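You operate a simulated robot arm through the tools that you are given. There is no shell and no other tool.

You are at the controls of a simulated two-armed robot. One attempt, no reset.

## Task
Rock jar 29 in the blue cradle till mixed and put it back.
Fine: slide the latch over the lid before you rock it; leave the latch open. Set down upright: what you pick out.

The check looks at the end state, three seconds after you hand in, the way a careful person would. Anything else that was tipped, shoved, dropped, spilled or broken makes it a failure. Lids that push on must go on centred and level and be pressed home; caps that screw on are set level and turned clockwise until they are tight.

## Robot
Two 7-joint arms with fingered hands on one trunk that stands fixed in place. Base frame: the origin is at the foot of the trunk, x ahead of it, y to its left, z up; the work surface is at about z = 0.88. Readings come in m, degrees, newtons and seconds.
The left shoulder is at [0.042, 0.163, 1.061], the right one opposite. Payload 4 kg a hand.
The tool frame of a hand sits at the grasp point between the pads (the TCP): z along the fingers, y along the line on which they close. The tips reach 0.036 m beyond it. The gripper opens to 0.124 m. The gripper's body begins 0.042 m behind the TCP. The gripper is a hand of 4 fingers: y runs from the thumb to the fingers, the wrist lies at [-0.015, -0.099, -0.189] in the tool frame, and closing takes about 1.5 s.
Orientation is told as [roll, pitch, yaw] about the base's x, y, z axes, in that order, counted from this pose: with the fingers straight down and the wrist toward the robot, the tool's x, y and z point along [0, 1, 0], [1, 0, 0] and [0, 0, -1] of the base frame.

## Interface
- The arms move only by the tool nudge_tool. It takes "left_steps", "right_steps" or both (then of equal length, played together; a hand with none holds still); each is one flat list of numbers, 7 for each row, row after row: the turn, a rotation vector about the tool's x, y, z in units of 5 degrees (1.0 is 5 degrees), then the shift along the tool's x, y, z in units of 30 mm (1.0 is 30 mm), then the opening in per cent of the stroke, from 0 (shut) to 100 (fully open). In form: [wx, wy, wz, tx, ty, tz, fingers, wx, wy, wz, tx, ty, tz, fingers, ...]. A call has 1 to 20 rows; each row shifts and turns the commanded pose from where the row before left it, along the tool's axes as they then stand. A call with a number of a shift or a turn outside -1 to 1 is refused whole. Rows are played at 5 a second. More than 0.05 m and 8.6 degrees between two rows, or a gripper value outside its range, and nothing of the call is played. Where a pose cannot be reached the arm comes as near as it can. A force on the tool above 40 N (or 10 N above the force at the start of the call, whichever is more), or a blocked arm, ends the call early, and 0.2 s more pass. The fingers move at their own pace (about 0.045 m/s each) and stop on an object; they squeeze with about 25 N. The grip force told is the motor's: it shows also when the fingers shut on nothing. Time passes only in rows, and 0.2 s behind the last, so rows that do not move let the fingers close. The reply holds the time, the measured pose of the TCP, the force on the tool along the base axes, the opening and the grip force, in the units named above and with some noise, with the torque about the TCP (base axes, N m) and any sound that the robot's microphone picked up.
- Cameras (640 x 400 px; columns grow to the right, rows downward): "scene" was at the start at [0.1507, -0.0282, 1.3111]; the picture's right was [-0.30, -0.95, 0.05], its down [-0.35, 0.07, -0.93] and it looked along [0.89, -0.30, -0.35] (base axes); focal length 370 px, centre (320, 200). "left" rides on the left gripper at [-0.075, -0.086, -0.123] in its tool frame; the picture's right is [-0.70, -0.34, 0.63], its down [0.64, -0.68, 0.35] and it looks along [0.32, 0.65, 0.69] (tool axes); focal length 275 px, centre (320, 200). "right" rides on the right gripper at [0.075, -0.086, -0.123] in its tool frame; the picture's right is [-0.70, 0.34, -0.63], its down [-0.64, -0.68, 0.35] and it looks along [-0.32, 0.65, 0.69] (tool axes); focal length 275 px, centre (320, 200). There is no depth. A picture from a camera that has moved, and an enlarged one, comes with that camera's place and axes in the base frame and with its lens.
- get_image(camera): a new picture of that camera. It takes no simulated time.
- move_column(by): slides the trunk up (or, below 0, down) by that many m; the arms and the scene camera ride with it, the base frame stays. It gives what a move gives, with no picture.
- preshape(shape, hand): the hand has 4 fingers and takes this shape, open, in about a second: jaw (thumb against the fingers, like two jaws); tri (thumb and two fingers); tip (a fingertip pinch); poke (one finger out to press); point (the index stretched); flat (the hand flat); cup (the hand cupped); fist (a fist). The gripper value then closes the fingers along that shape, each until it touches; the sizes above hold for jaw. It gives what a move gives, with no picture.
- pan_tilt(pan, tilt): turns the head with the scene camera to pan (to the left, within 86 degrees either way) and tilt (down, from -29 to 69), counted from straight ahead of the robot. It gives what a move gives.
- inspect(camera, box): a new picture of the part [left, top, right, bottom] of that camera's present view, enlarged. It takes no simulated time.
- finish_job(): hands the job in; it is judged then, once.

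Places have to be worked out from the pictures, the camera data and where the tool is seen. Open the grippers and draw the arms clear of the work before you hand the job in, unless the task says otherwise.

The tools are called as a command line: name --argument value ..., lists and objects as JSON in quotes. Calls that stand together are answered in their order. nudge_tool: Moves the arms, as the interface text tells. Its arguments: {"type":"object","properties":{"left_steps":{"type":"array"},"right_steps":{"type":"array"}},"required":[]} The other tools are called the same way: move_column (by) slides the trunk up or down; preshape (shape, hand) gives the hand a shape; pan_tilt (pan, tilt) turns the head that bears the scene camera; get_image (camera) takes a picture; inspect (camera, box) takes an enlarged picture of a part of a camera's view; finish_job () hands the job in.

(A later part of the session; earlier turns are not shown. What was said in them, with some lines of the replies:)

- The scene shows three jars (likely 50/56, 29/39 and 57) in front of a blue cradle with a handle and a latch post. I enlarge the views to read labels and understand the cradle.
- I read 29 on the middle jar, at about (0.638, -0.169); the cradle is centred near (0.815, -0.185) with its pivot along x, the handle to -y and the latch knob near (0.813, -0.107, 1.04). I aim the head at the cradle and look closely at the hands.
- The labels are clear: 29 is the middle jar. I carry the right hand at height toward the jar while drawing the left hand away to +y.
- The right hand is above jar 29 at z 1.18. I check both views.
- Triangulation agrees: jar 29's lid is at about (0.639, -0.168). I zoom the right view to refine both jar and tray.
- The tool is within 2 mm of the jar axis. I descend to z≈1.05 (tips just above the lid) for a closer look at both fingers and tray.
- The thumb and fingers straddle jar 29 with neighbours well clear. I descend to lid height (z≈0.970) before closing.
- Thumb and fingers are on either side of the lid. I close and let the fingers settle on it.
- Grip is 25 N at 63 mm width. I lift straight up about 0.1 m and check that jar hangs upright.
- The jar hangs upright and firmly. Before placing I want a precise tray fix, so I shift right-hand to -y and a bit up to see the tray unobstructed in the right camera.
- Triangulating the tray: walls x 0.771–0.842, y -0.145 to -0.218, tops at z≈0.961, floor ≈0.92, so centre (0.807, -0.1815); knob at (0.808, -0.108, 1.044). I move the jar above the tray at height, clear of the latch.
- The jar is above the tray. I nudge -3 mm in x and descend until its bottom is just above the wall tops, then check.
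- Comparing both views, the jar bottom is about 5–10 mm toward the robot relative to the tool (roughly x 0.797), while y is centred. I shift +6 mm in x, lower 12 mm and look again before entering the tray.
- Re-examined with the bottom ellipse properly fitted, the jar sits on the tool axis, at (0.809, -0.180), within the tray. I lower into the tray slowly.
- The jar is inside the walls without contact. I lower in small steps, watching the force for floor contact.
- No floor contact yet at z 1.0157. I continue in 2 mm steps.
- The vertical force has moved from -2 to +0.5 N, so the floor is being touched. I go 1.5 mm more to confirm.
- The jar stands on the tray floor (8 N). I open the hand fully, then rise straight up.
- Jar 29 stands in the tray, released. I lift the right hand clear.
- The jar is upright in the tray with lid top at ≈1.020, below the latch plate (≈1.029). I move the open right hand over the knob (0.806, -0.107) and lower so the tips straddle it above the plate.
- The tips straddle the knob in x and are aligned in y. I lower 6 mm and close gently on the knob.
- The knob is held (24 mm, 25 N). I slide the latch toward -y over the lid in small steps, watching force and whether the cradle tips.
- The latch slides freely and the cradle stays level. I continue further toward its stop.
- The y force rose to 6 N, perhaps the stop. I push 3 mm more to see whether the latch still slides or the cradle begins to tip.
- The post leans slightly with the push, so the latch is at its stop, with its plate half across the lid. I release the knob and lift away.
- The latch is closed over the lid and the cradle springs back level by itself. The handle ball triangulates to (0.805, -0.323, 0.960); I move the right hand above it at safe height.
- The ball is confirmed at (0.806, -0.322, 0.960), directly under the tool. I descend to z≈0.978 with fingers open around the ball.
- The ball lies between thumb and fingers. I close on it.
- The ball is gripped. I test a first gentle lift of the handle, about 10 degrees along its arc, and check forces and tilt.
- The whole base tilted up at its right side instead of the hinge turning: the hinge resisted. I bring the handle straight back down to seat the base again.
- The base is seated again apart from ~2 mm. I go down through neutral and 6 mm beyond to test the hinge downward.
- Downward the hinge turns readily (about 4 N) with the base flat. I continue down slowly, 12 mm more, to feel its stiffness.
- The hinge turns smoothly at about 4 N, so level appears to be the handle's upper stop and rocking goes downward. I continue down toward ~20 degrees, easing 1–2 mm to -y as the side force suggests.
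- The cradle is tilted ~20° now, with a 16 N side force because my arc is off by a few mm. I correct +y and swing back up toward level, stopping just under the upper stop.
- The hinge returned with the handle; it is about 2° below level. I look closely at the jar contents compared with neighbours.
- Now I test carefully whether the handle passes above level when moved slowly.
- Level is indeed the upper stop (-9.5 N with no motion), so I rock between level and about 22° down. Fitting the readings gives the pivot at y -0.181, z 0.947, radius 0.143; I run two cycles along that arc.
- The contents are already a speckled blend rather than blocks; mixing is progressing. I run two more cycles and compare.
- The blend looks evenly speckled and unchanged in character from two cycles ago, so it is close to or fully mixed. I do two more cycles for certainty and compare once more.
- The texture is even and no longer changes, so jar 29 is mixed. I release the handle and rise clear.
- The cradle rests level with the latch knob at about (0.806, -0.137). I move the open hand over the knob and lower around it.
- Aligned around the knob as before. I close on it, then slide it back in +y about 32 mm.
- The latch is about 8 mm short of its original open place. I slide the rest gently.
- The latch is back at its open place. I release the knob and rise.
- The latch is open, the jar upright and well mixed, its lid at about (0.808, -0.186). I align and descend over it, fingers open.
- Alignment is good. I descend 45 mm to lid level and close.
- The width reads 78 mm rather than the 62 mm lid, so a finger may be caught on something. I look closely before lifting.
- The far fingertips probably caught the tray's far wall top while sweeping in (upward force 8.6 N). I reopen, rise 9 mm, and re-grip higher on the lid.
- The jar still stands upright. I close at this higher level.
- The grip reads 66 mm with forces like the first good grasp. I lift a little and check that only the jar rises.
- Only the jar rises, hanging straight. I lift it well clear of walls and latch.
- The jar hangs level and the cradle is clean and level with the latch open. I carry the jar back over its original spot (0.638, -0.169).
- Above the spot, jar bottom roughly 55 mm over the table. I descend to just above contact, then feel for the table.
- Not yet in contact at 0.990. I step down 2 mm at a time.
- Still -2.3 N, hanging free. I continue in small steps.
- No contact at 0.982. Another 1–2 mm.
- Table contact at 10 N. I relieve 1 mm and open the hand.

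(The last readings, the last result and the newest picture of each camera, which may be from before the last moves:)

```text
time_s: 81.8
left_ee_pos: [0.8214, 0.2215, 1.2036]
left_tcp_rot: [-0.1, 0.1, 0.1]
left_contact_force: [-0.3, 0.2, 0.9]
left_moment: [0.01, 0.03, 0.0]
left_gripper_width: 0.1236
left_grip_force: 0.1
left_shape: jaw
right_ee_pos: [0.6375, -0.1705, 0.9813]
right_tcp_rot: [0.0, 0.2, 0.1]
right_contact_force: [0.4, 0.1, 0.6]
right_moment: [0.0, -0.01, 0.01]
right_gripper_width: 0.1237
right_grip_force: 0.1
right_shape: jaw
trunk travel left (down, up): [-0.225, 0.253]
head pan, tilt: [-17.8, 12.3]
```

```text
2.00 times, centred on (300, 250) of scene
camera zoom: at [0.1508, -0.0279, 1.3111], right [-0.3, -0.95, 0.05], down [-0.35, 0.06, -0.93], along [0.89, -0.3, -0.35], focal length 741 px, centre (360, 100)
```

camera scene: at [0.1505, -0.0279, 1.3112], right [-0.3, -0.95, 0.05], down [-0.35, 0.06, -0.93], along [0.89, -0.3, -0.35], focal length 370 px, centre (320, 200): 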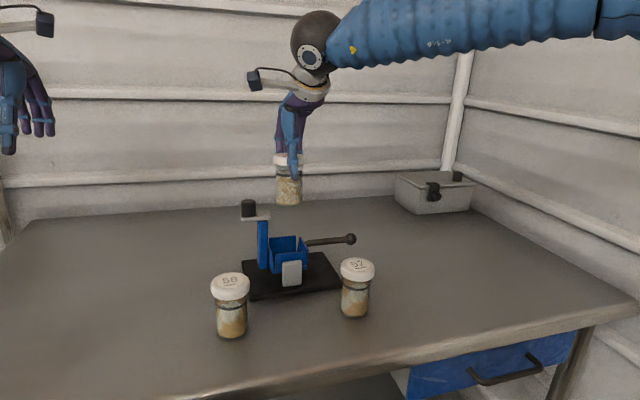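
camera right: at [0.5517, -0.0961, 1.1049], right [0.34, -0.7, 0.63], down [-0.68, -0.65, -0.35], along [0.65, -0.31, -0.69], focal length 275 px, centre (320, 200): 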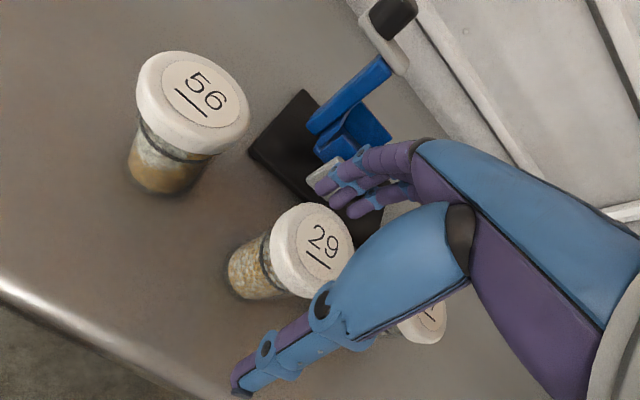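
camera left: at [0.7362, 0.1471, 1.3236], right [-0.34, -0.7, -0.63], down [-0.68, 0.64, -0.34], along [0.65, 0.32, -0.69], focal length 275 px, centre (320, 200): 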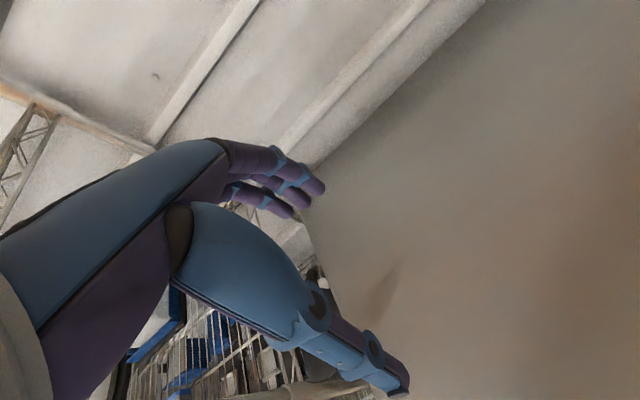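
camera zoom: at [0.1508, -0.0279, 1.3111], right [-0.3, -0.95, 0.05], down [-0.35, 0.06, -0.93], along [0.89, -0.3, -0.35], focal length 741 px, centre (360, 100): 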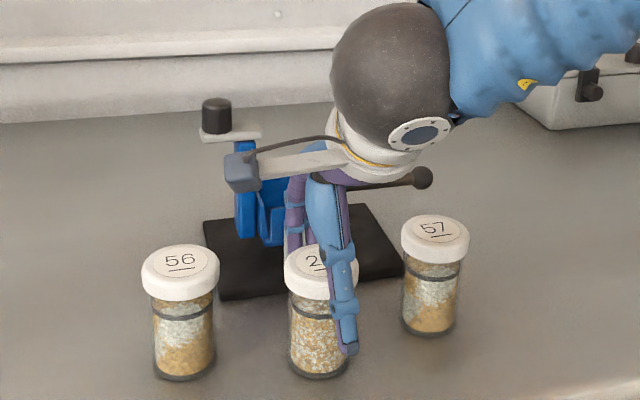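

The jar is standing free. I rise straight up well above the lids, then draw the hand back to its side.

nudge_tool --right_steps '[0, 0, 0, 0, 0, -0.4, 100, 0, 0, 0, 0, 0, -0.8, 100, 0, 0, 0, 0, 0, -0.95, 100, 0, 0, 0, 0, 0, -0.95, 100, 0, 0, 0, 0, 0, -0.95, 100, 0, 0, 0, 0, 0, -0.95, 100, 0, 0, 0, 0, 0, -0.95, 100, 0, 0, 0, -0.95, -0.2, -0.95, 100, 0, 0, 0, -0.95, -0.2, -0.3, 100, 0, 0, 0, -0.95, -0.2, 0, 100, 0, 0, 0, -0.95, -0.2, 0, 100, 0, 0, 0, -0.95, -0.2, 0, 100, 0, 0, 0, -0.95, -0.2, 0, 100, 0, 0, 0, -0.95, -0.2, 0, 100, 0, 0, 0, -0.95, -0.2, 0, 100]'

get_image --camera "scene"

inspect --camera "scene" --box '[190, 180, 400, 350]'

get_image --camera "right"

```text
time_s: 85.0
left_ee_pos: [0.8207, 0.2201, 1.203]
left_tcp_rot: [0.1, 0.0, 0.1]
left_contact_force: [-0.5, -0.5, 0.6]
left_moment: [0.0, -0.04, -0.01]
left_gripper_width: 0.1236
left_grip_force: 0.0
left_shape: jaw
right_ee_pos: [0.59, -0.3983, 1.1971]
right_tcp_rot: [0.1, 0.1, 0.2]
right_contact_force: [0.9, 0.1, 0.2]
right_moment: [0.0, 0.01, 0.0]
right_gripper_width: 0.1238
right_grip_force: 0.0
right_shape: jaw
trunk travel left (down, up): [-0.225, 0.253]
head pan, tilt: [-17.8, 12.3]
```

```text
taken
camera scene: at [0.1504, -0.0291, 1.3112], right [-0.3, -0.95, 0.05], down [-0.35, 0.07, -0.93], along [0.89, -0.3, -0.35], focal length 370 px, centre (320, 200)
```

scene: 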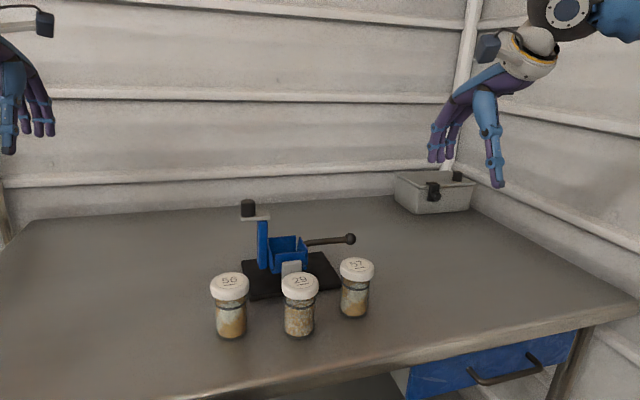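

```text
2.35 times, centred on (295, 265) of scene
camera zoom: at [0.1504, -0.0291, 1.3112], right [-0.3, -0.95, 0.05], down [-0.35, 0.07, -0.93], along [0.89, -0.3, -0.35], focal length 871 px, centre (379, 47)
```

zoom: 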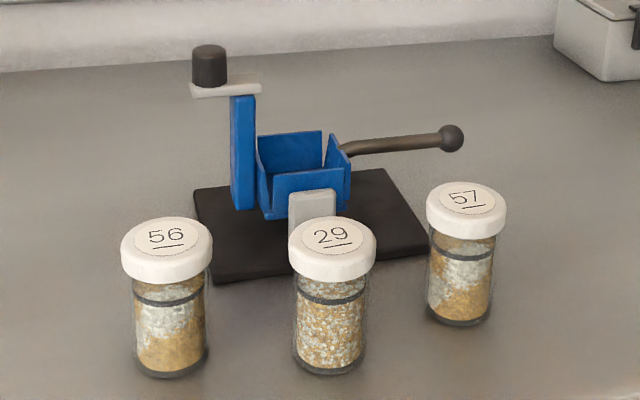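

```text
taken
camera right: at [0.5036, -0.3258, 1.3202], right [0.34, -0.7, 0.63], down [-0.68, -0.65, -0.35], along [0.65, -0.31, -0.69], focal length 275 px, centre (320, 200)
```

right: 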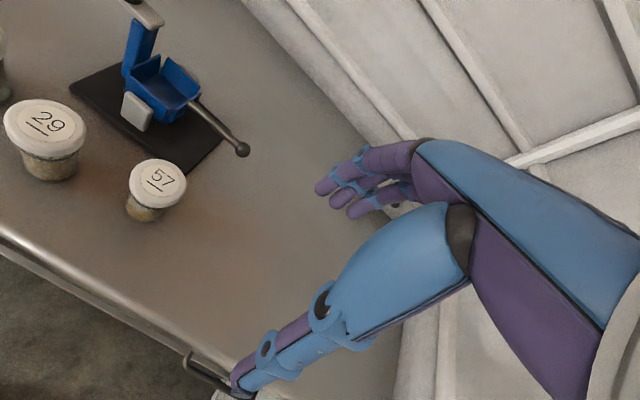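

Jar 29 is back within about 3 mm of its original spot, upright and evenly mixed. The latch is open, the cradle level, the other jars untouched, and both hands are open and clear, so I hand in.

finish_job

```text
The job is handed in.
```

Jar 29 is mixed and back in its place, standing upright within about 3 mm of where it started. The job has been handed in, but I haven't seen a verdict.

- **Rocking:** I slid the latch over the lid before rocking. The handle only travels from level down to about 20°, so I rocked it over that range for seven cycles. The contents turned into an even speckle that stopped changing.
- **End state:** The latch is open, the cradle is level and empty, and jars 56 and 57 were not touched. Both hands are open and clear of the work.
- **Cradle lifted once:** My first try raised the handle, which turned out to be at its upper stop, so the base tipped up about 5° on one side. I set it straight back down, and it now sits about 1–3 mm from where it was.
- **Second grip on the jar:** When taking the jar out, the fingers seemed to catch the tray wall. I opened, gripped higher on the lid and lifted it cleanly.
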